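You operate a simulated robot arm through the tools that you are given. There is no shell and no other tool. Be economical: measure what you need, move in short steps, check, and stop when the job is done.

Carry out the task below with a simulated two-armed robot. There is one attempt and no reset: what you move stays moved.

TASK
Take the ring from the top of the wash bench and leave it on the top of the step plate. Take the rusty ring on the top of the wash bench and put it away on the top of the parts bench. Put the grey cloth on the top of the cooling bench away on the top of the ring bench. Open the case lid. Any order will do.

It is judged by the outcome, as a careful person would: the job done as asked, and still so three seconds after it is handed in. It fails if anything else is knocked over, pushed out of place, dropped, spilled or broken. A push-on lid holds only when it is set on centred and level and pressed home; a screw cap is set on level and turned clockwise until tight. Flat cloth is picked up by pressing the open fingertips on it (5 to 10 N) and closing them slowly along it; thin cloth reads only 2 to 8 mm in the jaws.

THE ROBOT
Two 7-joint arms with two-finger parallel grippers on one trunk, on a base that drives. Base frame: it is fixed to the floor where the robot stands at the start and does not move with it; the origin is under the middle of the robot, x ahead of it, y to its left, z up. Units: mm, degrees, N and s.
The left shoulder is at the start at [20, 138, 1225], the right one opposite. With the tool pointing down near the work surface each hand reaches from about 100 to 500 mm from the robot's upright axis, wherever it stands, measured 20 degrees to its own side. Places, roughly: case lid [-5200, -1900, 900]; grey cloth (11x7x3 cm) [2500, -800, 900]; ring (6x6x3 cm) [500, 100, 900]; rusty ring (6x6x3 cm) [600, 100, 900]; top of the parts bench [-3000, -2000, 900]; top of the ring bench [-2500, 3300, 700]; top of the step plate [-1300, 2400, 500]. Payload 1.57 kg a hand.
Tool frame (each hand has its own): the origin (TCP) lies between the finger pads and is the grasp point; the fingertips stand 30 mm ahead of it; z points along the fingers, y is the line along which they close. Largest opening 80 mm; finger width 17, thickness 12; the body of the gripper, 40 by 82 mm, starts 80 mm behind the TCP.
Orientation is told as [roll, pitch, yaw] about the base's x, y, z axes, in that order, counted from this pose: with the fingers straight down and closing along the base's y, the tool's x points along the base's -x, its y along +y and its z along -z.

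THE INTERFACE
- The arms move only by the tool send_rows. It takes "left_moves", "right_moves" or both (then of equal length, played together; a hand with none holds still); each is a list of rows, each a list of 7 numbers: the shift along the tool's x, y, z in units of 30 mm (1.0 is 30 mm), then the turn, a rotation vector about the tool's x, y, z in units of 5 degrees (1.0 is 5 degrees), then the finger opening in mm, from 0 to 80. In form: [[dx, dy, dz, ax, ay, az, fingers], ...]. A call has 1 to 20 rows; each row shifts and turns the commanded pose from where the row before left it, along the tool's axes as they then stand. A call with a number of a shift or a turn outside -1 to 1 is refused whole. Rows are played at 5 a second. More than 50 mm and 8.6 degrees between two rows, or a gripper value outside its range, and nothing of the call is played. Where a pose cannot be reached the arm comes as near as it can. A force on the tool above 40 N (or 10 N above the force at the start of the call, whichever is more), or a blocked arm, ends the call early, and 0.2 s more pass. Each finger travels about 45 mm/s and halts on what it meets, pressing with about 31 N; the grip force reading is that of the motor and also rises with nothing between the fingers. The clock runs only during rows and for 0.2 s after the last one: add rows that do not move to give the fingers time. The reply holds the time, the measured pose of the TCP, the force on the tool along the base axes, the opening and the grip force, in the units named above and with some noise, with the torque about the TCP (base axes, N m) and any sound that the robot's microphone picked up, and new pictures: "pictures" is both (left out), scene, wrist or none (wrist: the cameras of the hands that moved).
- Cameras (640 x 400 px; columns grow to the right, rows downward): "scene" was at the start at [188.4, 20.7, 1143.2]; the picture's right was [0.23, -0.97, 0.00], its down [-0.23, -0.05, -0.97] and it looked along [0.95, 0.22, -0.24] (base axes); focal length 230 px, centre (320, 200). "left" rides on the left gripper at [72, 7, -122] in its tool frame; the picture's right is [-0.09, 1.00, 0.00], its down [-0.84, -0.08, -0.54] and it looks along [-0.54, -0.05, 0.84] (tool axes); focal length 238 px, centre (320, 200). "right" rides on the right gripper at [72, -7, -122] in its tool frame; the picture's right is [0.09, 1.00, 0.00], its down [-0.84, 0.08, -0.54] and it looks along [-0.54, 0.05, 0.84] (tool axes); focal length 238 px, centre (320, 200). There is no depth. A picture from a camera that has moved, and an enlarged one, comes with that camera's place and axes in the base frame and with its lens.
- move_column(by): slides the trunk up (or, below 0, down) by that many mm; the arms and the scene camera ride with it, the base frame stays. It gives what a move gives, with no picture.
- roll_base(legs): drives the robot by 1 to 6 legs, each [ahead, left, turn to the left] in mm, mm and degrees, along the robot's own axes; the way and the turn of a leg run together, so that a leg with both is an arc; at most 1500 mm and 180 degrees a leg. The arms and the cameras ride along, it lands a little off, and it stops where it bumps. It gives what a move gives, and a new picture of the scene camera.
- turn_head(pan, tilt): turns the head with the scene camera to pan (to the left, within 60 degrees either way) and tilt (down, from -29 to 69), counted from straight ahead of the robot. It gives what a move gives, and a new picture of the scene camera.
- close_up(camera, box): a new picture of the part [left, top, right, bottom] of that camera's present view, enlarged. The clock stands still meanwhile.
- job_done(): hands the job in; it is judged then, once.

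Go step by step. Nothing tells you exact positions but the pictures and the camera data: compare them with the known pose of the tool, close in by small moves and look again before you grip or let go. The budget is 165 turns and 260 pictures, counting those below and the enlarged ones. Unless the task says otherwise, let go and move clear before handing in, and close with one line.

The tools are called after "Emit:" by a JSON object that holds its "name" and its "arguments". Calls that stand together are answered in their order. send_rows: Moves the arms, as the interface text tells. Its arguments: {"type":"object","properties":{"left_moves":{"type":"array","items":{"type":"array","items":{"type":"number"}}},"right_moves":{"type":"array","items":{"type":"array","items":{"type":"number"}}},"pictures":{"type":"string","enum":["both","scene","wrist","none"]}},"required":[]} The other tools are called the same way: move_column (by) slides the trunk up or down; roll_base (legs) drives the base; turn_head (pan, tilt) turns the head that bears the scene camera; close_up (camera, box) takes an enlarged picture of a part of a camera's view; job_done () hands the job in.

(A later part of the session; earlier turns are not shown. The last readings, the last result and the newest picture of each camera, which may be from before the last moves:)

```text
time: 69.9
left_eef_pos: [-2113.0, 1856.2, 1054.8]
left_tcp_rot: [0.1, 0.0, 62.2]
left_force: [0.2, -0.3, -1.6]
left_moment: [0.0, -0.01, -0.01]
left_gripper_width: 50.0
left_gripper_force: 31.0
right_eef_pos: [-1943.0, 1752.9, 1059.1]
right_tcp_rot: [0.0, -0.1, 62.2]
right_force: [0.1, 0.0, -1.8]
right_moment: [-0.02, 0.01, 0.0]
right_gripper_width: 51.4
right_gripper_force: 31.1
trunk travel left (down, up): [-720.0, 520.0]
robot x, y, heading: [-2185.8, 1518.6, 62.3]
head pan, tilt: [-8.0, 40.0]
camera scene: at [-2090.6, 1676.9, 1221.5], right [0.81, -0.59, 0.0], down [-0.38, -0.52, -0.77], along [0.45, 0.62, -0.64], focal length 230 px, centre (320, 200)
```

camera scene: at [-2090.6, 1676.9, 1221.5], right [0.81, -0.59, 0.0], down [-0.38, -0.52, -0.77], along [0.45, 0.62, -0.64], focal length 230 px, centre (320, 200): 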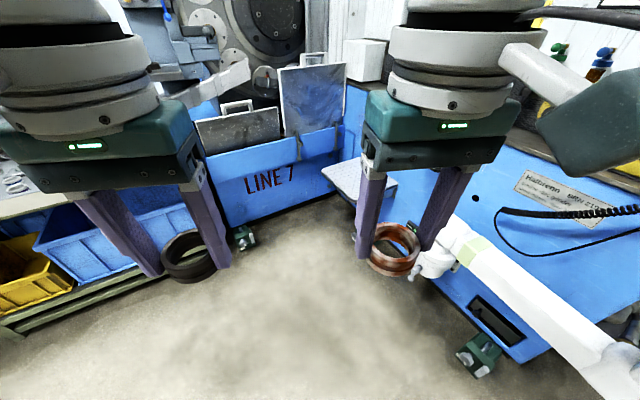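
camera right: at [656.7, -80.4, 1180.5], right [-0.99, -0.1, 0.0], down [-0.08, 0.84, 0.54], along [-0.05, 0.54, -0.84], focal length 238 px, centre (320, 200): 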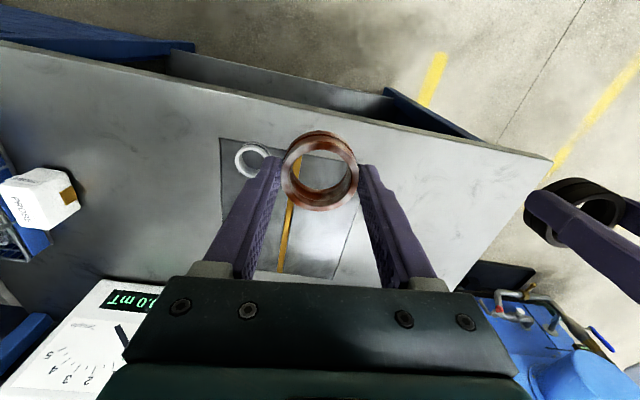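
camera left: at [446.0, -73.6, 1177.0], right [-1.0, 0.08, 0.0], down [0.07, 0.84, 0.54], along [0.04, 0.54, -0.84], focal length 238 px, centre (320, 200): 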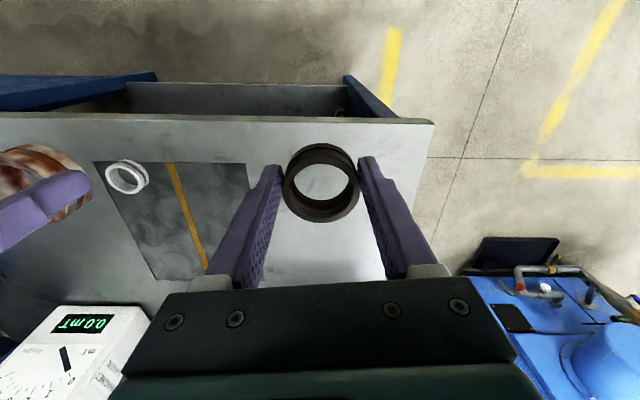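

The plate is reachable from the west-south-west; a white boom hangs at y≈1350–1840, z≈500, in front of the machine, which I'll stay clear of. Moving to about [-1850, 2150] with heading 10°.

Emit:
{"name": "roll_base", "arguments": {"legs": [[0, 0, -52], [0, 562, 0], [440, 0, 0]]}}

Emit:
{"name": "turn_head", "arguments": {"pan": 10, "tilt": 45}}

```text
time: 77.8
left_eef_pos: [-1522.4, 2282.6, 1056.0]
left_tcp_rot: [0.1, 0.0, 8.8]
left_force: [-0.4, 0.4, -0.7]
left_moment: [-0.03, 0.06, -0.03]
left_gripper_width: 49.9
left_gripper_force: 30.6
right_eef_pos: [-1502.7, 2086.6, 1059.0]
right_tcp_rot: [0.0, 0.0, 8.8]
right_force: [0.3, -0.1, -1.8]
right_moment: [0.0, 0.06, -0.02]
right_gripper_width: 51.0
right_gripper_force: 31.3
trunk travel left (down, up): [-720.0, 520.0]
robot x, y, heading: [-1831.9, 2139.7, 8.8]
head pan, tilt: [-8.0, 40.0]
camera scene: at [-1652.0, 2156.5, 1221.5], right [0.01, -1.0, 0.0], down [-0.64, -0.01, -0.77], along [0.77, 0.01, -0.64], focal length 230 px, centre (320, 200)
```

scene: 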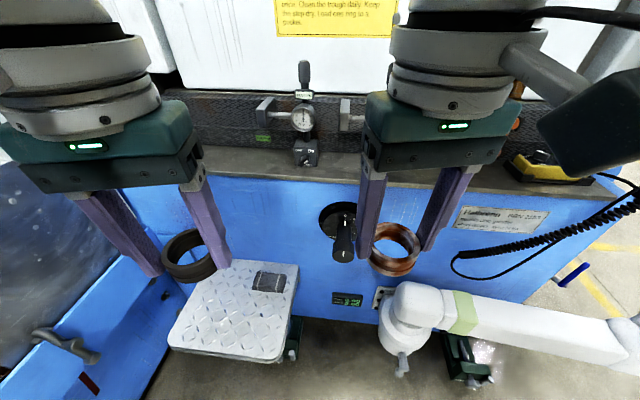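

```text
time: 78.6
left_eef_pos: [-1522.2, 2282.5, 1054.1]
left_tcp_rot: [0.0, 0.0, 8.8]
left_force: [0.3, -0.1, -2.3]
left_moment: [0.01, 0.01, -0.01]
left_gripper_width: 50.1
left_gripper_force: 31.3
right_eef_pos: [-1503.2, 2086.4, 1058.9]
right_tcp_rot: [0.0, 0.0, 8.8]
right_force: [-0.7, -0.3, -1.5]
right_moment: [0.0, 0.04, 0.0]
right_gripper_width: 51.3
right_gripper_force: 30.8
trunk travel left (down, up): [-720.0, 520.0]
robot x, y, heading: [-1830.9, 2140.8, 8.8]
head pan, tilt: [10.0, 45.0]
camera scene: at [-1660.0, 2181.5, 1214.3], right [0.32, -0.95, 0.0], down [-0.67, -0.23, -0.71], along [0.67, 0.23, -0.71], focal length 230 px, centre (320, 200)
```

scene: 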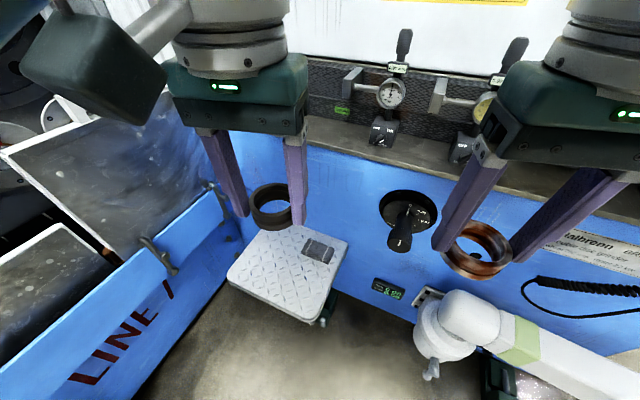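

The perforated step plate is about 300×300 mm centred near [-1300, 2410], with a small dark item on it that I'll avoid. I'll raise the right hand out of the way, drive a bit nearer, and look from the left wrist.

Emit:
{"name": "send_rows", "arguments": {"right_moves": [[0.4, 0, -1, 0, 0, 0, 44], [0.4, 0, -1, 0, 0, 0, 44], [0.4, 0, -1, 0, 0, 0, 44], [0.4, 0, -1, 0, 0, 0, 44], [0.4, 0, -1, 0, 0, 0, 44], [0, 0, 0, 0, 0, 0, 44]], "pictures": "none"}}

Emit:
{"name": "roll_base", "arguments": {"legs": [[0, 60, 0], [120, 0, 0]]}}

Emit:
{"name": "move_column", "arguments": {"by": -250}}

Emit:
{"name": "send_rows", "arguments": {"left_moves": [[-0.6, 0.1, 0, 0, 0, 0, 44], [-0.6, 0.1, 0, 0, 0, 0, 44], [0, 0, 0, 0, 0, 0, 44]]}}

```text
time: 80.0
left_eef_pos: [-1522.7, 2281.9, 1055.3]
left_tcp_rot: [0.1, 0.0, 8.8]
left_force: [-0.3, 0.9, -1.1]
left_moment: [0.0, 0.01, 0.02]
left_gripper_width: 49.7
left_gripper_force: 30.5
right_eef_pos: [-1566.0, 2072.5, 1196.2]
right_tcp_rot: [-1.3, 2.7, 8.5]
right_force: [-0.9, -0.1, -2.3]
right_moment: [-0.02, -0.02, 0.01]
right_gripper_width: 51.1
right_gripper_force: 30.6
trunk travel left (down, up): [-720.0, 520.0]
robot x, y, heading: [-1834.0, 2140.3, 8.8]
head pan, tilt: [10.0, 45.0]
```

```text
time: 81.8
left_eef_pos: [-1410.3, 2358.7, 1054.9]
left_tcp_rot: [0.1, 0.1, 9.0]
left_force: [0.0, 0.3, -2.3]
left_moment: [0.02, 0.01, -0.02]
left_gripper_width: 49.9
left_gripper_force: 31.2
right_eef_pos: [-1454.2, 2150.3, 1196.5]
right_tcp_rot: [-1.6, 2.6, 8.8]
right_force: [0.4, -0.5, -1.5]
right_moment: [-0.01, 0.02, -0.02]
right_gripper_width: 51.4
right_gripper_force: 30.6
trunk travel left (down, up): [-720.0, 520.0]
robot x, y, heading: [-1723.2, 2216.3, 8.8]
head pan, tilt: [10.0, 45.0]
camera scene: at [-1548.5, 2258.5, 1214.3], right [0.32, -0.95, 0.0], down [-0.67, -0.23, -0.71], along [0.67, 0.23, -0.71], focal length 230 px, centre (320, 200)
```

scene: 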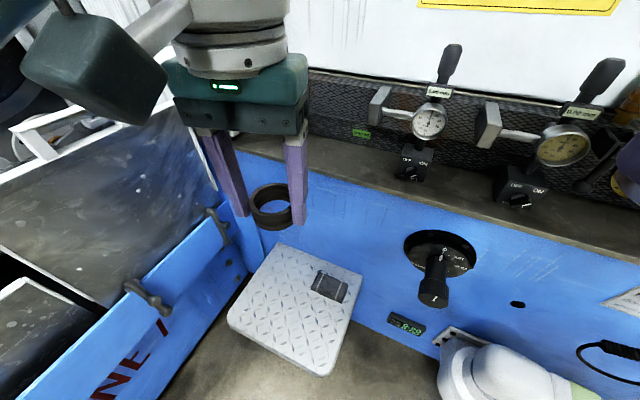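

```text
time: 84.4
left_eef_pos: [-1409.6, 2360.2, 805.6]
left_tcp_rot: [0.1, 0.1, 8.8]
left_force: [-0.9, -0.8, -0.4]
left_moment: [0.02, 0.04, 0.01]
left_gripper_width: 49.8
left_gripper_force: 31.1
right_eef_pos: [-1456.3, 2148.2, 946.3]
right_tcp_rot: [-1.6, 2.8, 8.8]
right_force: [0.6, 0.1, -0.9]
right_moment: [-0.04, -0.01, 0.0]
right_gripper_width: 51.2
right_gripper_force: 30.8
trunk travel left (down, up): [-470.0, 770.0]
robot x, y, heading: [-1720.7, 2219.1, 8.9]
head pan, tilt: [10.0, 45.0]
```

```text
time: 85.2
left_eef_pos: [-1374.5, 2372.0, 804.6]
left_tcp_rot: [0.0, 0.0, 8.9]
left_force: [0.5, 0.5, -0.8]
left_moment: [0.05, 0.02, 0.0]
left_gripper_width: 49.8
left_gripper_force: 31.4
right_eef_pos: [-1454.5, 2150.2, 946.1]
right_tcp_rot: [-1.6, 2.9, 8.8]
right_force: [0.1, -1.0, -1.8]
right_moment: [-0.03, -0.01, 0.03]
right_gripper_width: 51.1
right_gripper_force: 30.9
trunk travel left (down, up): [-470.0, 770.0]
robot x, y, heading: [-1719.2, 2216.8, 8.8]
head pan, tilt: [10.0, 45.0]
camera scene: at [-1548.6, 2258.5, 964.2], right [0.32, -0.95, 0.0], down [-0.67, -0.23, -0.71], along [0.67, 0.23, -0.71], focal length 230 px, centre (320, 200)
camera left: at [-1448.0, 2367.0, 927.1], right [-0.06, 1.0, 0.0], down [0.84, 0.05, 0.54], along [0.54, 0.03, -0.84], focal length 238 px, centre (320, 200)
```

scene: 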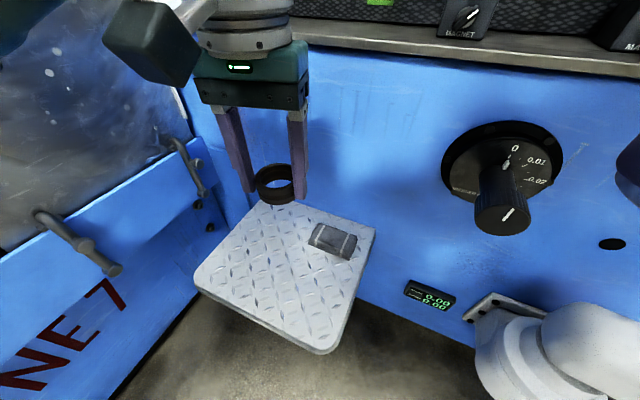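
left: 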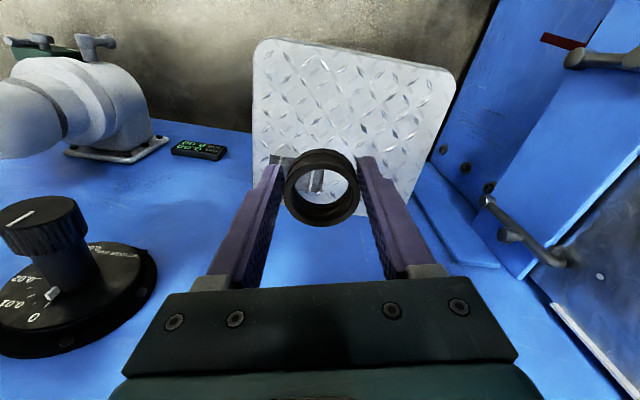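

The plate top is near z≈500. I'll aim the ring at about [-1345, 2440], well clear of the dark item, then lower the trunk.

Emit:
{"name": "send_rows", "arguments": {"left_moves": [[-0.43, 0.7, 0, 0, 0, 0, 44], [-0.43, 0.7, 0, 0, 0, 0, 44], [-0.43, 0.7, 0, 0, 0, 0, 44], [0, 0, 0, 0, 0, 0, 44]], "pictures": "none"}}

Emit:
{"name": "move_column", "arguments": {"by": -210}}

Emit:
{"name": "send_rows", "arguments": {"left_moves": [[0, 0, 0, 0, 0, 0, 44]]}}

```text
time: 86.2
left_eef_pos: [-1345.4, 2440.2, 806.2]
left_tcp_rot: [0.0, 0.1, 8.7]
left_force: [-0.1, 0.2, -1.2]
left_moment: [0.0, 0.02, 0.01]
left_gripper_width: 49.4
left_gripper_force: 31.0
right_eef_pos: [-1453.5, 2150.3, 947.0]
right_tcp_rot: [-1.6, 2.9, 8.8]
right_force: [-0.1, -0.7, -1.8]
right_moment: [-0.01, -0.02, -0.02]
right_gripper_width: 51.2
right_gripper_force: 30.9
trunk travel left (down, up): [-470.0, 770.0]
robot x, y, heading: [-1718.8, 2216.5, 8.9]
head pan, tilt: [10.0, 45.0]
```

```text
time: 88.4
left_eef_pos: [-1345.8, 2440.7, 595.9]
left_tcp_rot: [0.0, 0.0, 8.9]
left_force: [-0.2, -0.2, -1.5]
left_moment: [0.01, 0.0, -0.01]
left_gripper_width: 49.6
left_gripper_force: 31.1
right_eef_pos: [-1455.0, 2150.3, 736.4]
right_tcp_rot: [-1.6, 3.0, 8.8]
right_force: [0.1, 0.7, -1.1]
right_moment: [0.0, 0.01, 0.02]
right_gripper_width: 51.0
right_gripper_force: 30.9
trunk travel left (down, up): [-260.0, 980.0]
robot x, y, heading: [-1721.6, 2219.6, 9.1]
head pan, tilt: [10.0, 45.0]
```

```text
time: 88.8
left_eef_pos: [-1345.7, 2440.0, 595.9]
left_tcp_rot: [0.1, 0.0, 8.8]
left_force: [0.1, -0.1, -1.1]
left_moment: [0.01, 0.03, -0.02]
left_gripper_width: 49.6
left_gripper_force: 31.1
right_eef_pos: [-1454.7, 2150.5, 736.1]
right_tcp_rot: [-1.6, 2.8, 8.9]
right_force: [0.2, 0.4, -1.2]
right_moment: [-0.02, 0.02, -0.01]
right_gripper_width: 51.4
right_gripper_force: 30.8
trunk travel left (down, up): [-260.0, 980.0]
robot x, y, heading: [-1721.9, 2214.1, 8.7]
head pan, tilt: [10.0, 45.0]
camera scene: at [-1548.6, 2258.4, 754.3], right [0.32, -0.95, 0.0], down [-0.67, -0.23, -0.71], along [0.67, 0.23, -0.71], focal length 230 px, centre (320, 200)
camera left: at [-1417.3, 2434.6, 717.2], right [-0.06, 1.0, 0.0], down [0.84, 0.05, 0.54], along [0.54, 0.03, -0.84], focal length 238 px, centre (320, 200)
```

scene: 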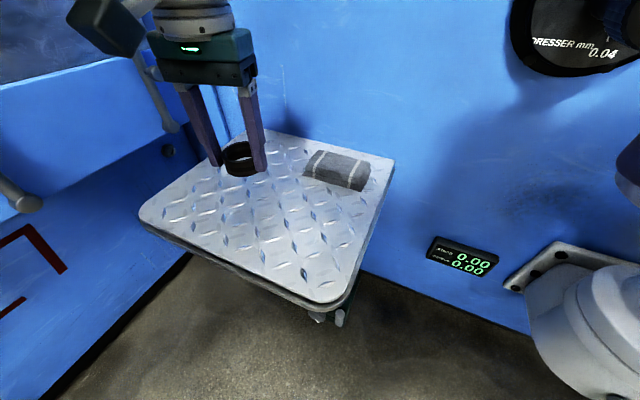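
left: 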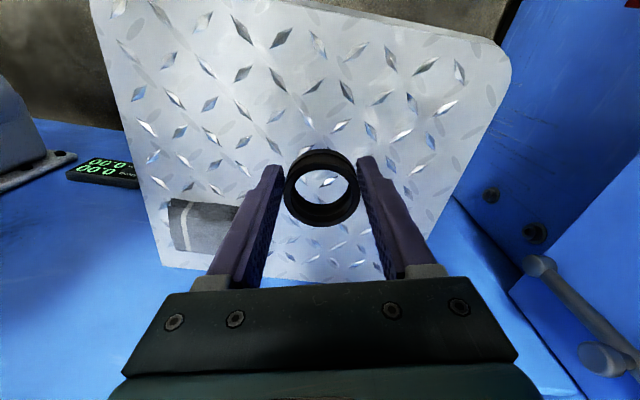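

The ring hangs over clear plate. Lowering in small steps until contact.

Emit:
{"name": "send_rows", "arguments": {"left_moves": [[0, 0, 0.6, 0, 0, 0, 44], [0, 0, 0.6, 0, 0, 0, 44], [0, 0, 0.4, 0, 0, 0, 44], [0, 0, 0, 0, 0, 0, 44]], "pictures": "both"}}

```text
time: 89.8
left_eef_pos: [-1344.2, 2438.9, 546.4]
left_tcp_rot: [0.0, 0.0, 8.9]
left_force: [0.4, 0.2, -0.6]
left_moment: [-0.04, -0.02, -0.02]
left_gripper_width: 49.5
left_gripper_force: 31.0
right_eef_pos: [-1454.5, 2150.3, 737.3]
right_tcp_rot: [-1.5, 2.7, 8.8]
right_force: [-0.2, 0.6, -1.6]
right_moment: [0.0, -0.02, 0.02]
right_gripper_width: 51.0
right_gripper_force: 31.3
trunk travel left (down, up): [-260.0, 980.0]
robot x, y, heading: [-1719.8, 2216.8, 8.9]
head pan, tilt: [10.0, 45.0]
camera scene: at [-1548.5, 2258.5, 754.3], right [0.32, -0.95, 0.0], down [-0.67, -0.23, -0.71], along [0.67, 0.23, -0.71], focal length 230 px, centre (320, 200)
camera left: at [-1415.8, 2433.8, 668.6], right [-0.06, 1.0, 0.0], down [0.84, 0.05, 0.54], along [0.54, 0.03, -0.84], focal length 238 px, centre (320, 200)
```

scene: 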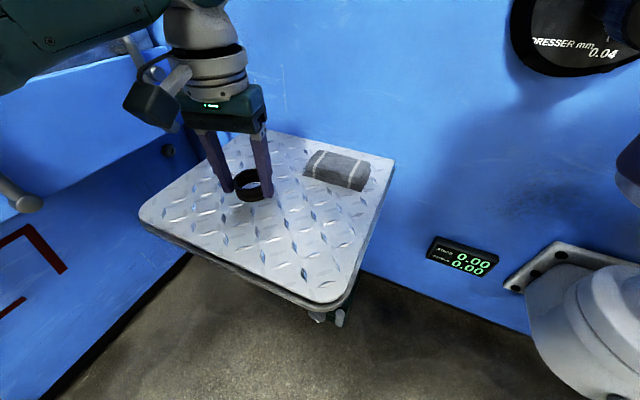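
left: 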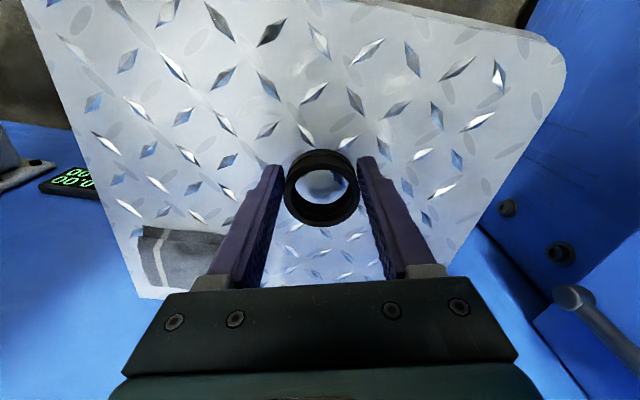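

Very near contact; stepping down 3 mm at a time.

Emit:
{"name": "send_rows", "arguments": {"left_moves": [[0, 0, 0.1, 0, 0, 0, 44], [0, 0, 0.1, 0, 0, 0, 44], [0, 0, 0, 0, 0, 0, 44]], "pictures": "none"}}

Emit:
{"name": "send_rows", "arguments": {"left_moves": [[0, 0, 0.1, 0, 0, 0, 44], [0, 0, 0.1, 0, 0, 0, 44], [0, 0, 0, 0, 0, 0, 44]], "pictures": "wrist"}}

```text
time: 90.6
left_eef_pos: [-1345.1, 2437.8, 540.3]
left_tcp_rot: [0.0, 0.1, 8.9]
left_force: [-0.4, -0.3, -2.3]
left_moment: [-0.03, 0.02, -0.04]
left_gripper_width: 49.8
left_gripper_force: 31.4
right_eef_pos: [-1456.0, 2150.0, 736.3]
right_tcp_rot: [-1.6, 2.9, 8.7]
right_force: [-0.1, -0.4, -1.5]
right_moment: [-0.01, 0.0, 0.0]
right_gripper_width: 51.1
right_gripper_force: 30.9
trunk travel left (down, up): [-260.0, 980.0]
robot x, y, heading: [-1720.0, 2215.9, 8.9]
head pan, tilt: [10.0, 45.0]
```

```text
time: 91.4
left_eef_pos: [-1344.7, 2438.4, 536.5]
left_tcp_rot: [-0.1, 0.1, 8.8]
left_force: [-6.8, -3.1, 22.2]
left_moment: [-0.04, 0.12, 0.06]
left_gripper_width: 49.4
left_gripper_force: 30.7
right_eef_pos: [-1455.4, 2151.5, 736.7]
right_tcp_rot: [-1.6, 2.9, 8.8]
right_force: [0.1, -0.4, -1.5]
right_moment: [0.0, 0.0, 0.02]
right_gripper_width: 50.9
right_gripper_force: 31.0
trunk travel left (down, up): [-260.0, 980.0]
robot x, y, heading: [-1719.3, 2215.1, 9.1]
head pan, tilt: [10.0, 45.0]
camera left: at [-1416.7, 2433.9, 658.3], right [-0.06, 1.0, 0.0], down [0.84, 0.05, 0.54], along [0.54, 0.03, -0.84], focal length 238 px, centre (320, 200)
```

left: 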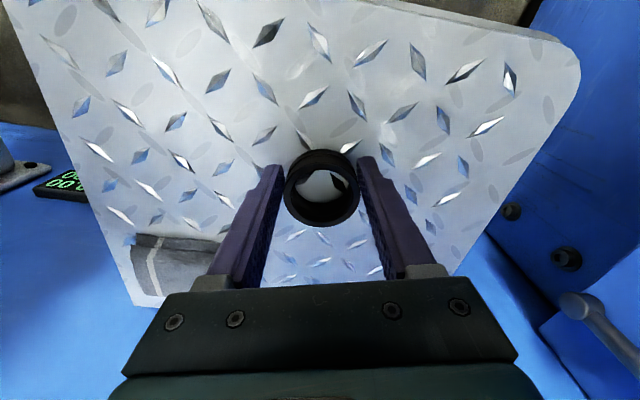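

Contact is made (22 N). I'll relieve slightly, open, and rise.

Emit:
{"name": "send_rows", "arguments": {"left_moves": [[0, 0, -0.06, 0, 0, 0, 44], [0, 0, 0, 0, 0, 0, 50], [0, 0, 0, 0, 0, 0, 56], [0, 0, 0, 0, 0, 0, 64], [0, 0, 0, 0, 0, 0, 72], [0, 0, -0.5, 0, 0, 0, 72], [0, 0, -0.8, 0, 0, 0, 72], [0, 0, -0.8, 0, 0, 0, 72], [0, 0, -0.8, 0, 0, 0, 72], [0, 0, 0, 0, 0, 0, 72]]}}

```text
time: 93.6
left_eef_pos: [-1343.2, 2436.2, 624.0]
left_tcp_rot: [0.0, 0.0, 8.8]
left_force: [0.3, -0.8, -0.1]
left_moment: [0.0, 0.0, -0.01]
left_gripper_width: 72.1
left_gripper_force: 0.1
right_eef_pos: [-1455.5, 2150.6, 736.6]
right_tcp_rot: [-1.6, 2.9, 8.9]
right_force: [-0.1, -0.5, -2.3]
right_moment: [0.0, 0.0, -0.01]
right_gripper_width: 50.8
right_gripper_force: 31.0
trunk travel left (down, up): [-260.0, 980.0]
robot x, y, heading: [-1718.7, 2216.0, 8.9]
head pan, tilt: [10.0, 45.0]
camera scene: at [-1548.6, 2258.4, 754.2], right [0.32, -0.95, 0.0], down [-0.67, -0.23, -0.71], along [0.67, 0.23, -0.71], focal length 230 px, centre (320, 200)
camera left: at [-1415.5, 2431.5, 744.9], right [-0.06, 1.0, 0.0], down [0.84, 0.05, 0.54], along [0.54, 0.03, -0.84], focal length 238 px, centre (320, 200)
```

scene: 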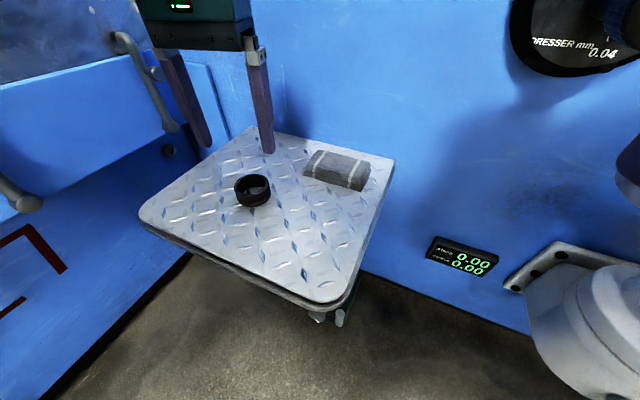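
left: 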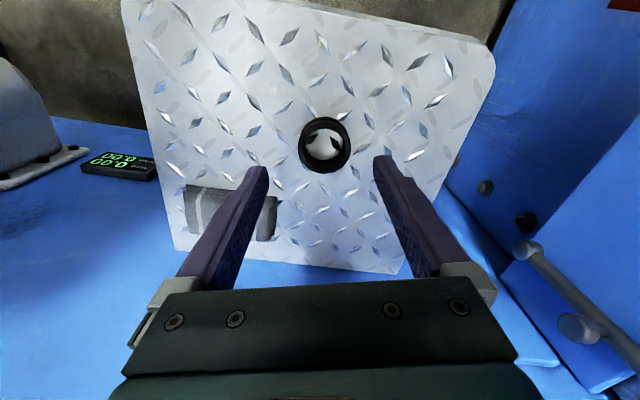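

The ring stands on the step plate. I'll raise the trunk, draw the left hand in, back away and look for the way to the parts bench.

Emit:
{"name": "move_column", "arguments": {"by": 460}}

Emit:
{"name": "send_rows", "arguments": {"left_moves": [[1, -0.5, 0, 0, 0, 0, 60], [1, -0.5, 0, 0, 0, 0, 60], [1, -0.5, 0, 0, 0, 0, 60], [1, 0, 0, 0, 0, 0, 60]], "right_moves": [[0, 0, 0.5, 0, 0, 0, 44], [0, 0, 0.5, 0, 0, 0, 44], [0, 0, 0.5, 0, 0, 0, 44], [0, 0, 0.5, 0, 0, 0, 44]], "pictures": "none"}}

Emit:
{"name": "roll_base", "arguments": {"legs": [[-500, 0, 0], [0, 0, -150], [700, 0, 0]]}}

Emit:
{"name": "turn_head", "arguments": {"pan": -10, "tilt": 12}}

```text
refused: 460 is not a number from -400 to 400
```

```text
time: 94.6
left_eef_pos: [-1458.6, 2376.2, 622.2]
left_tcp_rot: [0.1, 0.1, 9.0]
left_force: [-0.5, 0.0, 0.3]
left_moment: [0.0, -0.02, 0.03]
left_gripper_width: 59.9
left_gripper_force: 0.0
right_eef_pos: [-1456.9, 2148.9, 677.3]
right_tcp_rot: [-1.5, 2.7, 8.9]
right_force: [0.4, 0.1, -1.6]
right_moment: [0.01, 0.0, 0.02]
right_gripper_width: 51.2
right_gripper_force: 31.2
trunk travel left (down, up): [-260.0, 980.0]
robot x, y, heading: [-1722.9, 2218.1, 8.7]
head pan, tilt: [10.0, 45.0]
```

```text
time: 107.0
left_eef_pos: [-2885.5, 1428.7, 622.9]
left_tcp_rot: [0.0, 0.2, -140.5]
left_force: [-0.2, 0.9, 0.7]
left_moment: [0.0, 0.0, 0.0]
left_gripper_width: 60.1
left_gripper_force: 0.2
right_eef_pos: [-3002.3, 1622.9, 677.8]
right_tcp_rot: [-1.6, 2.7, -140.5]
right_force: [-0.2, -0.7, -1.7]
right_moment: [-0.01, 0.02, 0.0]
right_gripper_width: 51.1
right_gripper_force: 30.5
trunk travel left (down, up): [-260.0, 980.0]
robot x, y, heading: [-2741.8, 1699.3, -140.9]
head pan, tilt: [10.0, 45.0]
camera scene: at [-2871.3, 1573.9, 754.3], right [-0.76, 0.65, 0.0], down [0.46, 0.54, -0.71], along [-0.46, -0.54, -0.71], focal length 230 px, centre (320, 200)
```

scene: 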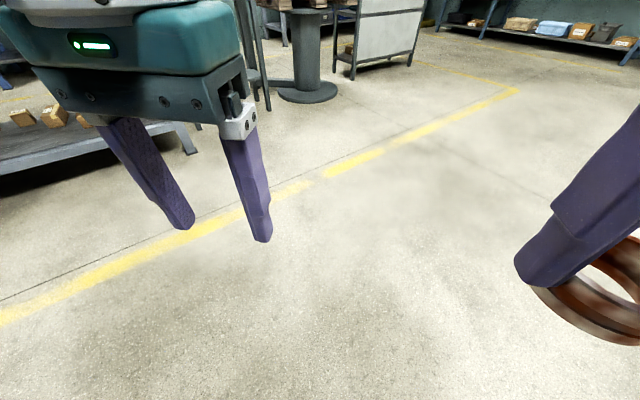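

```text
time: 108.0
left_eef_pos: [-2884.5, 1428.2, 623.2]
left_tcp_rot: [0.0, 0.1, -140.6]
left_force: [0.2, -0.1, -0.4]
left_moment: [-0.02, -0.03, -0.02]
left_gripper_width: 59.9
left_gripper_force: 0.1
right_eef_pos: [-3002.7, 1623.1, 676.3]
right_tcp_rot: [-1.6, 2.7, -140.6]
right_force: [-0.3, -0.2, -2.0]
right_moment: [0.0, -0.01, 0.01]
right_gripper_width: 51.4
right_gripper_force: 30.9
trunk travel left (down, up): [-260.0, 980.0]
robot x, y, heading: [-2739.5, 1698.1, -140.2]
head pan, tilt: [-10.0, 12.0]
camera scene: at [-2899.6, 1589.7, 805.9], right [-0.49, 0.87, 0.0], down [0.18, 0.1, -0.98], along [-0.85, -0.48, -0.21], focal length 230 px, centre (320, 200)
```

scene: 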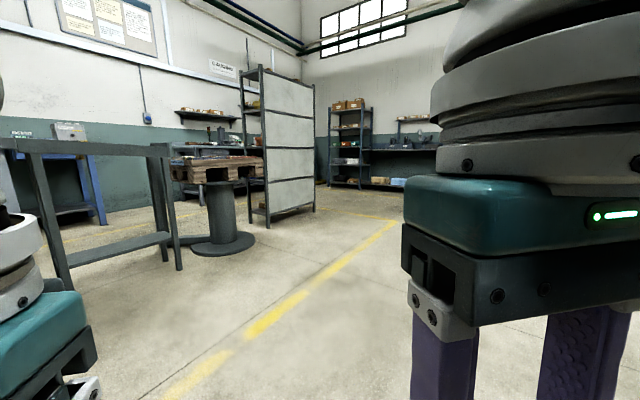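

The west end of the long table is cramped (spool, rack), so I'll return by the known aisle and the east end, facing south all the way.

Emit:
{"name": "move_column", "arguments": {"by": 400}}

Emit:
{"name": "roll_base", "arguments": {"legs": [[0, 0, 50.5], [1080, 0, 0], [0, 1200, 0], [0, 1170, 0]]}}

```text
time: 111.8
left_eef_pos: [-2885.9, 1428.8, 1023.1]
left_tcp_rot: [0.0, 0.1, -140.4]
left_force: [-0.1, -0.1, 0.7]
left_moment: [-0.03, -0.02, -0.02]
left_gripper_width: 60.0
left_gripper_force: 0.1
right_eef_pos: [-3002.4, 1623.5, 1076.5]
right_tcp_rot: [-1.4, 2.7, -140.5]
right_force: [0.6, 0.6, -1.3]
right_moment: [0.0, -0.03, 0.0]
right_gripper_width: 51.1
right_gripper_force: 30.9
trunk travel left (down, up): [-660.0, 580.0]
robot x, y, heading: [-2740.0, 1698.0, -140.5]
head pan, tilt: [-10.0, 12.0]
```

```text
time: 130.8
left_eef_pos: [-235.2, 464.4, 1022.7]
left_tcp_rot: [0.0, 0.2, -86.8]
left_force: [-0.2, 0.2, -0.3]
left_moment: [-0.03, 0.0, 0.0]
left_gripper_width: 60.0
left_gripper_force: 0.0
right_eef_pos: [-461.2, 485.6, 1077.3]
right_tcp_rot: [-1.5, 2.7, -86.9]
right_force: [-0.7, 0.8, -1.3]
right_moment: [-0.01, -0.02, -0.01]
right_gripper_width: 51.1
right_gripper_force: 31.3
trunk travel left (down, up): [-660.0, 580.0]
robot x, y, heading: [-366.0, 740.4, -86.9]
head pan, tilt: [-10.0, 12.0]
camera scene: at [-374.8, 550.7, 1206.0], right [-0.99, 0.12, 0.0], down [0.03, 0.21, -0.98], along [-0.12, -0.97, -0.21], focal length 230 px, centre (320, 200)
```

scene: 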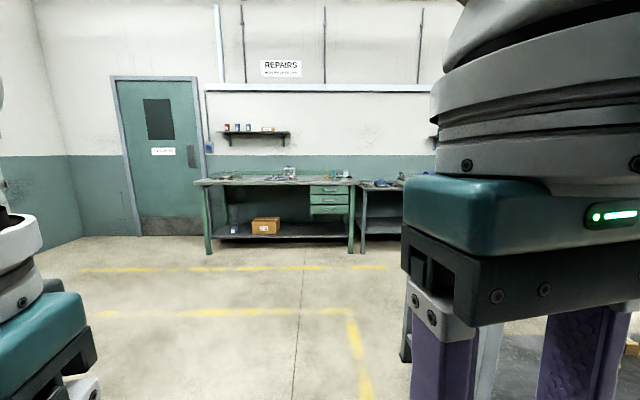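

Clear. Now south past the table end, then west to face the parts bench.

Emit:
{"name": "roll_base", "arguments": {"legs": [[0, 0, -3], [1000, 0, 0], [860, 0, 0], [0, -1150, 0], [0, -1150, 0]]}}

Emit:
{"name": "turn_head", "arguments": {"pan": 0, "tilt": 25}}

Emit:
{"name": "turn_head", "arguments": {"pan": -50, "tilt": 10}}

```text
time: 151.4
left_eef_pos: [-2572.7, -1354.7, 1023.1]
left_tcp_rot: [-0.1, 0.1, -92.7]
left_force: [-0.9, -0.1, 0.0]
left_moment: [0.01, -0.02, 0.0]
left_gripper_width: 60.0
left_gripper_force: 0.1
right_eef_pos: [-2793.2, -1311.2, 1076.7]
right_tcp_rot: [-1.5, 2.7, -92.7]
right_force: [-0.1, 0.0, -1.8]
right_moment: [0.02, 0.02, -0.02]
right_gripper_width: 51.1
right_gripper_force: 31.3
trunk travel left (down, up): [-660.0, 580.0]
robot x, y, heading: [-2674.9, -1064.6, -92.8]
head pan, tilt: [-10.0, 12.0]
camera scene: at [-2701.4, -1255.3, 1206.0], right [-0.98, 0.22, 0.0], down [0.05, 0.2, -0.98], along [-0.21, -0.95, -0.21], focal length 230 px, centre (320, 200)
```

scene: 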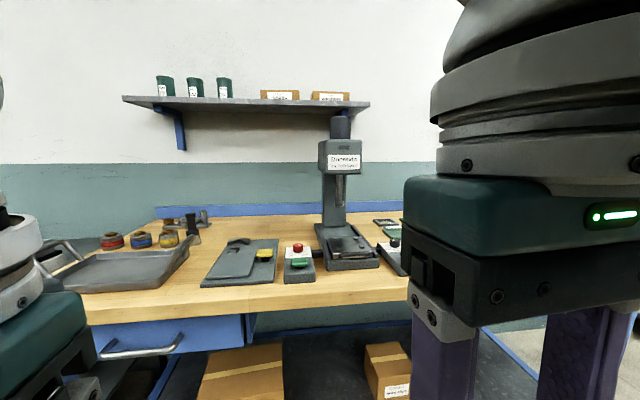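

```text
time: 152.2
left_eef_pos: [-2572.4, -1355.7, 1022.7]
left_tcp_rot: [-0.1, 0.1, -92.7]
left_force: [0.0, 0.1, 0.0]
left_moment: [-0.01, 0.0, 0.0]
left_gripper_width: 60.1
left_gripper_force: 0.1
right_eef_pos: [-2794.2, -1310.6, 1077.9]
right_tcp_rot: [-1.6, 2.7, -92.7]
right_force: [0.4, -0.4, -1.5]
right_moment: [-0.05, -0.03, 0.04]
right_gripper_width: 51.2
right_gripper_force: 31.5
trunk travel left (down, up): [-660.0, 580.0]
robot x, y, heading: [-2674.1, -1062.6, -92.6]
head pan, tilt: [0.0, 25.0]
camera scene: at [-2685.3, -1256.4, 1184.9], right [-1.0, 0.05, 0.0], down [0.02, 0.42, -0.91], along [-0.04, -0.91, -0.42], focal length 230 px, centre (320, 200)
```

scene: 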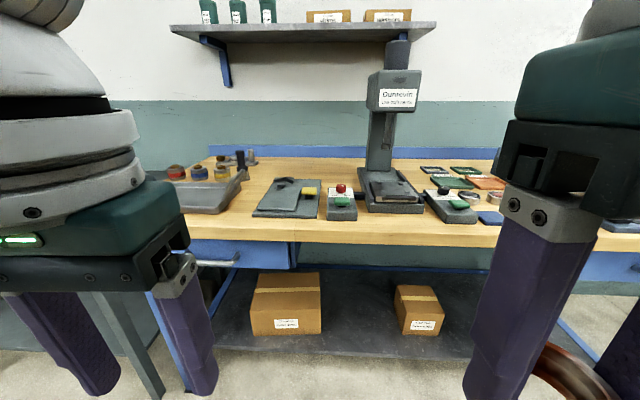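

```text
time: 153.3
left_eef_pos: [-2572.8, -1354.5, 1022.8]
left_tcp_rot: [-0.1, 0.1, -92.7]
left_force: [0.0, -0.5, 0.4]
left_moment: [0.0, 0.0, 0.02]
left_gripper_width: 59.8
left_gripper_force: 0.1
right_eef_pos: [-2792.8, -1311.7, 1076.2]
right_tcp_rot: [-1.5, 2.7, -92.7]
right_force: [-0.3, 0.4, -0.9]
right_moment: [-0.04, 0.02, 0.02]
right_gripper_width: 50.9
right_gripper_force: 31.5
trunk travel left (down, up): [-660.0, 580.0]
robot x, y, heading: [-2678.4, -1064.3, -92.8]
head pan, tilt: [-50.0, 10.0]
camera scene: at [-2754.8, -1220.8, 1209.2], right [-0.61, 0.79, 0.0], down [0.14, 0.11, -0.98], along [-0.78, -0.6, -0.17], focal length 230 px, centre (320, 200)
```

scene: 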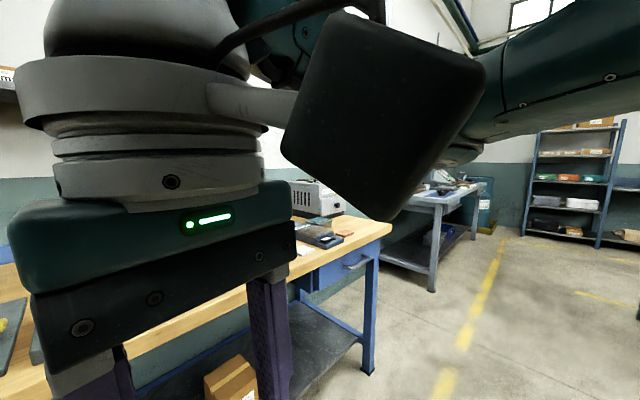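

This wooden bench (x≈-2350..-3815, front edge y≈-1620) is the parts bench. I'll shift right to find a clear area near x≈-3100.

Emit:
{"name": "roll_base", "arguments": {"legs": [[0, -450, 2.7]]}}

Emit:
{"name": "turn_head", "arguments": {"pan": 0, "tilt": 30}}

```text
time: 156.1
left_eef_pos: [-3008.7, -1339.7, 1023.7]
left_tcp_rot: [0.2, 0.1, -89.9]
left_force: [-0.6, 0.2, 0.3]
left_moment: [0.03, -0.02, -0.01]
left_gripper_width: 59.9
left_gripper_force: 0.0
right_eef_pos: [-3232.7, -1305.8, 1078.8]
right_tcp_rot: [-1.4, 2.8, -89.9]
right_force: [-0.9, -0.6, -0.8]
right_moment: [0.02, -0.01, -0.01]
right_gripper_width: 50.9
right_gripper_force: 31.2
trunk travel left (down, up): [-660.0, 580.0]
robot x, y, heading: [-3120.9, -1052.4, -90.0]
head pan, tilt: [-50.0, 10.0]
camera scene: at [-3198.1, -1213.9, 1209.2], right [-0.64, 0.77, 0.0], down [0.13, 0.11, -0.98], along [-0.75, -0.63, -0.17], focal length 230 px, centre (320, 200)
```

scene: 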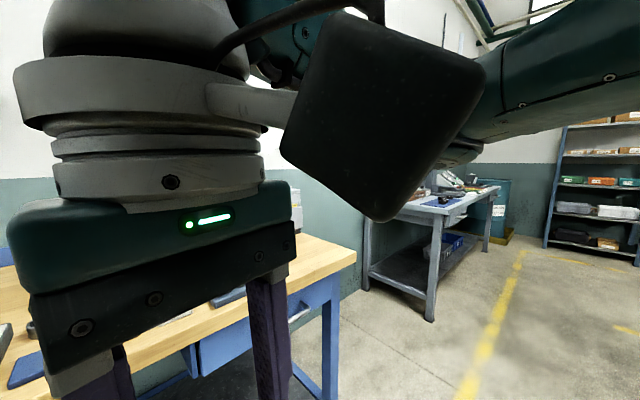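

```text
time: 157.2
left_eef_pos: [-3008.2, -1339.8, 1022.0]
left_tcp_rot: [0.1, 0.0, -89.9]
left_force: [-0.8, -0.3, 0.3]
left_moment: [0.02, 0.01, 0.0]
left_gripper_width: 59.9
left_gripper_force: 0.1
right_eef_pos: [-3231.9, -1306.5, 1076.9]
right_tcp_rot: [-1.4, 2.9, -89.9]
right_force: [0.3, -0.4, -1.5]
right_moment: [0.01, 0.0, -0.02]
right_gripper_width: 51.2
right_gripper_force: 31.3
trunk travel left (down, up): [-660.0, 580.0]
robot x, y, heading: [-3129.5, -1054.6, -89.9]
head pan, tilt: [0.0, 30.0]
camera scene: at [-3126.9, -1244.5, 1176.9], right [-1.0, 0.0, 0.0], down [0.0, 0.5, -0.87], along [0.0, -0.87, -0.5], focal length 230 px, centre (320, 200)
```

scene: 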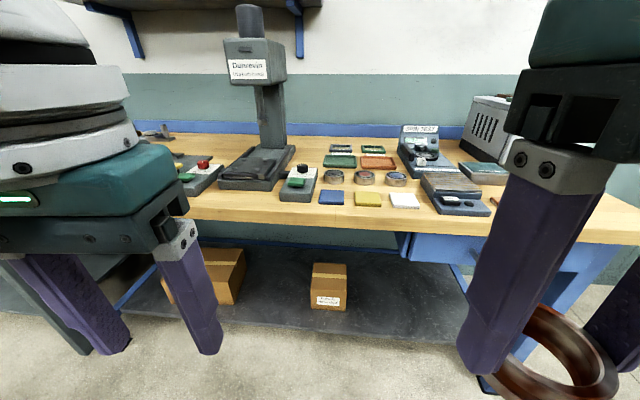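

The middle is full of items; I'll shift further right to check the open part near the bench's right end.

Emit:
{"name": "roll_base", "arguments": {"legs": [[0, -380, 0]]}}

Emit:
{"name": "turn_head", "arguments": {"pan": 0, "tilt": 35}}

```text
time: 159.6
left_eef_pos: [-3380.6, -1341.3, 1023.4]
left_tcp_rot: [0.1, 0.0, -89.0]
left_force: [-0.2, -0.2, -0.2]
left_moment: [-0.01, 0.02, 0.05]
left_gripper_width: 60.1
left_gripper_force: 0.1
right_eef_pos: [-3605.5, -1310.5, 1076.4]
right_tcp_rot: [-1.6, 2.7, -89.2]
right_force: [1.5, -0.3, -0.2]
right_moment: [-0.01, 0.01, 0.02]
right_gripper_width: 51.2
right_gripper_force: 31.2
trunk travel left (down, up): [-660.0, 580.0]
robot x, y, heading: [-3500.5, -1058.9, -89.1]
head pan, tilt: [0.0, 30.0]
camera scene: at [-3499.7, -1247.5, 1176.9], right [-1.0, -0.02, 0.0], down [-0.01, 0.5, -0.87], along [0.01, -0.87, -0.5], focal length 230 px, centre (320, 200)
```

scene: 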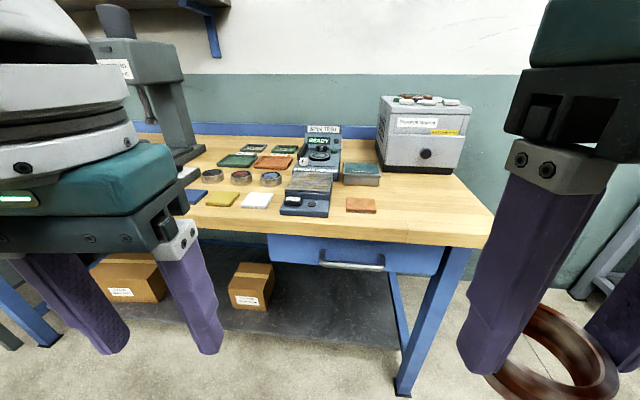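

```text
time: 160.3
left_eef_pos: [-3378.9, -1340.3, 1022.5]
left_tcp_rot: [0.1, 0.1, -89.1]
left_force: [-0.3, -0.6, 0.0]
left_moment: [0.02, 0.0, 0.0]
left_gripper_width: 60.1
left_gripper_force: 0.0
right_eef_pos: [-3604.8, -1310.3, 1077.1]
right_tcp_rot: [-1.4, 2.9, -89.2]
right_force: [0.1, 0.1, -1.6]
right_moment: [0.0, 0.0, 0.01]
right_gripper_width: 51.1
right_gripper_force: 31.1
trunk travel left (down, up): [-660.0, 580.0]
robot x, y, heading: [-3502.2, -1060.0, -89.1]
head pan, tilt: [0.0, 35.0]
camera scene: at [-3499.7, -1245.2, 1169.1], right [-1.0, -0.02, 0.0], down [-0.01, 0.57, -0.82], along [0.01, -0.82, -0.57], focal length 230 px, centre (320, 200)
```

scene: 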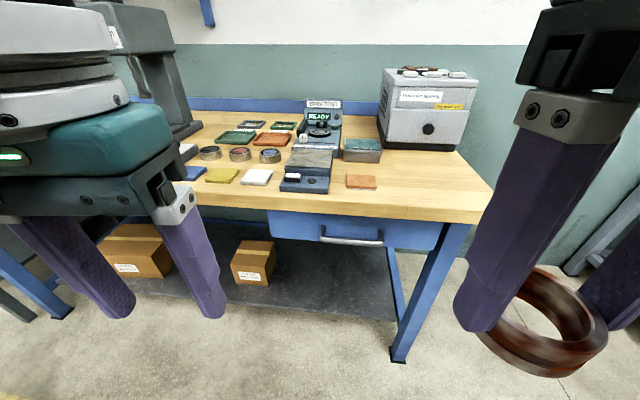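

A clear patch of bench lies near [-3725, -1715] between the brick and the end. I'll drive up to it and level the right hand.

Emit:
{"name": "roll_base", "arguments": {"legs": [[0, -95, -1], [235, 0, 0]]}}

Emit:
{"name": "send_rows", "arguments": {"right_moves": [[-0.5, 0, 0, -0.3, -0.54, 0, 44], [-0.5, 0, 0.4, 0, 0, 0, 44], [-0.5, 0, 0.4, 0, 0, 0, 44], [-0.5, 0, 0.4, 0, 0, 0, 44], [0, 0, 0, 0, 0, 0, 44]]}}

```text
time: 162.8
left_eef_pos: [-3477.3, -1574.7, 1023.0]
left_tcp_rot: [0.1, 0.1, -89.7]
left_force: [-0.3, -0.2, 0.1]
left_moment: [-0.02, -0.04, 0.01]
left_gripper_width: 60.1
left_gripper_force: 0.1
right_eef_pos: [-3699.2, -1542.8, 1076.5]
right_tcp_rot: [-1.6, 2.9, -89.8]
right_force: [-0.7, 0.0, -0.9]
right_moment: [0.01, -0.03, 0.02]
right_gripper_width: 50.8
right_gripper_force: 30.6
trunk travel left (down, up): [-660.0, 580.0]
robot x, y, heading: [-3590.6, -1286.5, -89.6]
head pan, tilt: [0.0, 35.0]
camera scene: at [-3594.2, -1478.1, 1169.1], right [-1.0, 0.0, 0.0], down [0.0, 0.57, -0.82], along [0.0, -0.82, -0.57], focal length 230 px, centre (320, 200)
```

scene: 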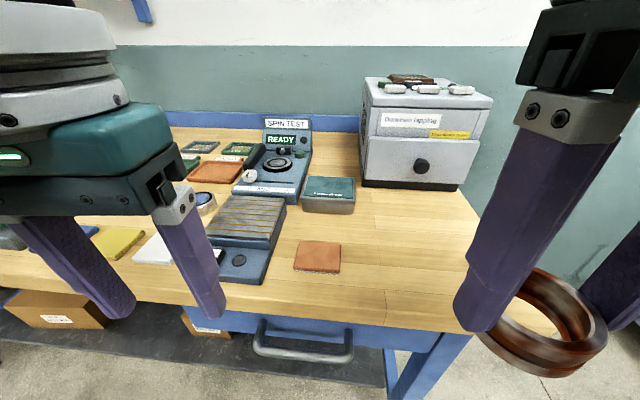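

```text
time: 163.9
left_eef_pos: [-3475.4, -1575.1, 1023.0]
left_tcp_rot: [0.1, 0.1, -89.7]
left_force: [0.3, -0.5, 0.2]
left_moment: [0.02, -0.01, 0.01]
left_gripper_width: 60.1
left_gripper_force: 0.1
right_eef_pos: [-3699.7, -1603.8, 1040.8]
right_tcp_rot: [0.0, 0.1, -89.7]
right_force: [1.2, 0.4, -0.9]
right_moment: [0.03, -0.02, -0.02]
right_gripper_width: 51.1
right_gripper_force: 30.7
trunk travel left (down, up): [-660.0, 580.0]
robot x, y, heading: [-3592.9, -1292.0, -90.0]
head pan, tilt: [0.0, 35.0]
camera scene: at [-3594.2, -1478.1, 1169.1], right [-1.0, 0.0, 0.0], down [0.0, 0.57, -0.82], along [0.0, -0.82, -0.57], focal length 230 px, centre (320, 200)
camera right: at [-3706.2, -1531.3, 1163.0], right [1.0, 0.1, 0.0], down [0.08, -0.84, 0.54], along [0.05, -0.54, -0.84], focal length 238 px, centre (320, 200)
```

scene: 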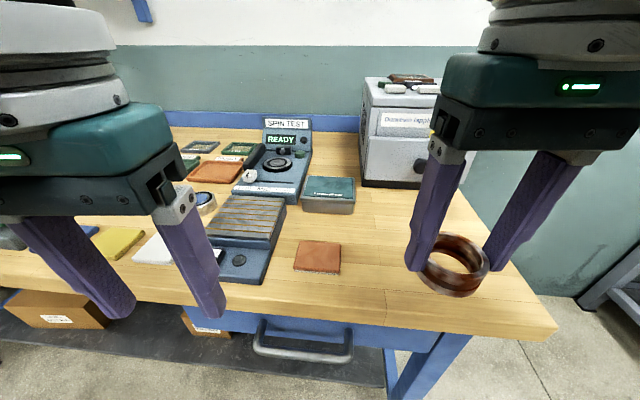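
right: 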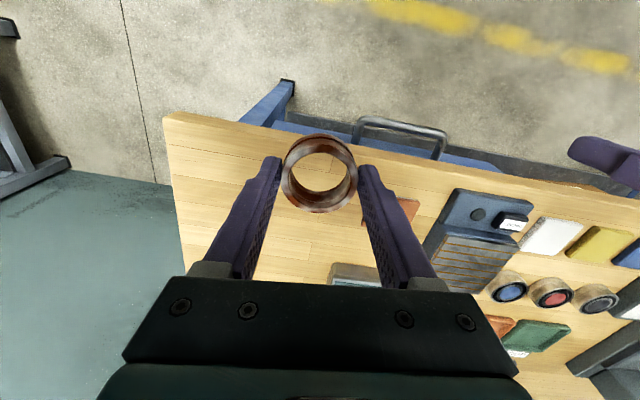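

Target is [-3720, -1710]. I'll move the right hand forward over it, raise the left hand, then lower with the trunk.

Emit:
{"name": "send_rows", "arguments": {"left_moves": [[0.5, 0.3, -0.8, 0, 0, 0, 60], [0.5, 0.3, -0.8, 0, 0, 0, 60], [0, 0, -0.8, 0, 0, 0, 60], [0, 0, -0.8, 0, 0, 0, 60], [0, 0, 0, 0, 0, 0, 60]], "right_moves": [[-0.88, -0.17, 0, 0, 0, 0, 44], [-0.88, -0.17, 0, 0, 0, 0, 44], [-0.88, -0.17, 0, 0, 0, 0, 44], [-0.88, -0.17, 0, 0, 0, 0, 44], [0, 0, 0, 0, 0, 0, 44]], "pictures": "none"}}

Emit:
{"name": "move_column", "arguments": {"by": -80}}

Emit:
{"name": "send_rows", "arguments": {"right_moves": [[0, 0, 0, 0, 0, 0, 44]]}}

```text
time: 165.2
left_eef_pos: [-3459.2, -1544.7, 1119.6]
left_tcp_rot: [0.0, 0.1, -89.7]
left_force: [-0.1, 0.0, 1.4]
left_moment: [0.0, 0.02, 0.02]
left_gripper_width: 59.9
left_gripper_force: 0.0
right_eef_pos: [-3721.2, -1707.1, 1041.1]
right_tcp_rot: [0.1, 0.1, -89.7]
right_force: [0.1, -0.7, -1.9]
right_moment: [-0.03, -0.02, -0.03]
right_gripper_width: 51.1
right_gripper_force: 30.4
trunk travel left (down, up): [-660.0, 580.0]
robot x, y, heading: [-3594.7, -1289.0, -89.8]
head pan, tilt: [0.0, 35.0]
```

```text
time: 166.3
left_eef_pos: [-3458.6, -1542.9, 1037.5]
left_tcp_rot: [0.1, 0.2, -89.8]
left_force: [0.7, -0.1, -1.0]
left_moment: [0.02, 0.02, -0.02]
left_gripper_width: 59.9
left_gripper_force: 0.1
right_eef_pos: [-3719.3, -1707.6, 961.5]
right_tcp_rot: [0.0, 0.1, -89.8]
right_force: [0.1, 0.6, -0.4]
right_moment: [0.0, 0.01, -0.02]
right_gripper_width: 51.1
right_gripper_force: 31.3
trunk travel left (down, up): [-580.0, 660.0]
robot x, y, heading: [-3592.4, -1290.1, -89.8]
head pan, tilt: [0.0, 35.0]
```

```text
time: 166.7
left_eef_pos: [-3459.7, -1544.6, 1040.2]
left_tcp_rot: [0.1, 0.0, -89.7]
left_force: [0.8, -0.3, -0.2]
left_moment: [0.01, -0.02, -0.01]
left_gripper_width: 60.0
left_gripper_force: 0.0
right_eef_pos: [-3720.6, -1707.0, 961.2]
right_tcp_rot: [0.0, 0.2, -89.8]
right_force: [0.6, 0.5, -0.4]
right_moment: [-0.03, 0.0, -0.01]
right_gripper_width: 50.7
right_gripper_force: 30.8
trunk travel left (down, up): [-580.0, 660.0]
robot x, y, heading: [-3589.0, -1290.8, -89.9]
head pan, tilt: [0.0, 35.0]
camera scene: at [-3594.2, -1478.0, 1089.1], right [-1.0, 0.0, 0.0], down [0.0, 0.57, -0.82], along [0.0, -0.82, -0.57], focal length 230 px, centre (320, 200)
camera right: at [-3726.3, -1634.9, 1082.6], right [1.0, 0.1, 0.0], down [0.08, -0.84, 0.54], along [0.05, -0.54, -0.84], focal length 238 px, centre (320, 200)
```

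scene: 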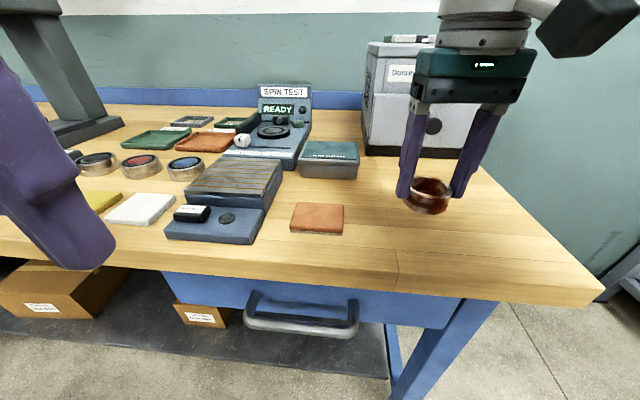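
right: 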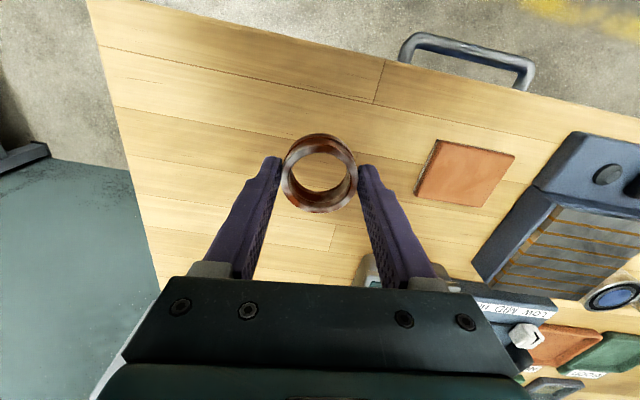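

The ring is over clear wood. Lowering gradually until contact.

Emit:
{"name": "send_rows", "arguments": {"right_moves": [[0, 0, 0.4, 0, 0, 0, 44], [0, 0, 0.3, 0, 0, 0, 44], [0, 0, 0, 0, 0, 0, 44]], "pictures": "none"}}

Emit:
{"name": "send_rows", "arguments": {"right_moves": [[0, 0, 0.1, 0, 0, 0, 44], [0, 0, 0.1, 0, 0, 0, 44], [0, 0, 0, 0, 0, 0, 44]], "pictures": "scene"}}

```text
time: 167.5
left_eef_pos: [-3459.3, -1544.4, 1039.9]
left_tcp_rot: [0.0, 0.1, -89.7]
left_force: [0.3, -0.1, 0.1]
left_moment: [0.01, 0.0, 0.02]
left_gripper_width: 60.0
left_gripper_force: 0.0
right_eef_pos: [-3718.8, -1705.9, 941.8]
right_tcp_rot: [0.0, 0.1, -89.8]
right_force: [0.0, 0.2, -1.5]
right_moment: [-0.01, -0.01, 0.01]
right_gripper_width: 51.1
right_gripper_force: 30.8
trunk travel left (down, up): [-580.0, 660.0]
robot x, y, heading: [-3591.7, -1290.2, -89.6]
head pan, tilt: [0.0, 35.0]
```

```text
time: 168.3
left_eef_pos: [-3459.2, -1545.1, 1038.8]
left_tcp_rot: [0.1, 0.1, -89.7]
left_force: [-0.5, -0.5, -0.1]
left_moment: [-0.01, -0.03, 0.01]
left_gripper_width: 59.8
left_gripper_force: 0.0
right_eef_pos: [-3719.4, -1707.2, 934.8]
right_tcp_rot: [0.0, 0.0, -89.9]
right_force: [-0.5, -0.4, -1.2]
right_moment: [0.0, -0.01, 0.01]
right_gripper_width: 51.1
right_gripper_force: 31.1
trunk travel left (down, up): [-580.0, 660.0]
robot x, y, heading: [-3591.2, -1287.0, -89.8]
head pan, tilt: [0.0, 35.0]
camera scene: at [-3594.2, -1478.0, 1089.1], right [-1.0, 0.0, 0.0], down [0.0, 0.57, -0.82], along [0.0, -0.82, -0.57], focal length 230 px, centre (320, 200)
```

scene: 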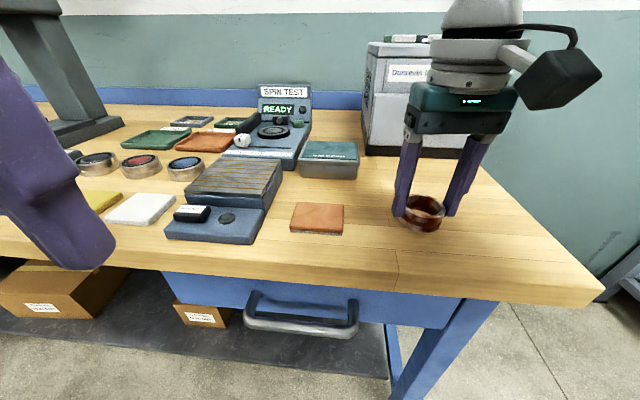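

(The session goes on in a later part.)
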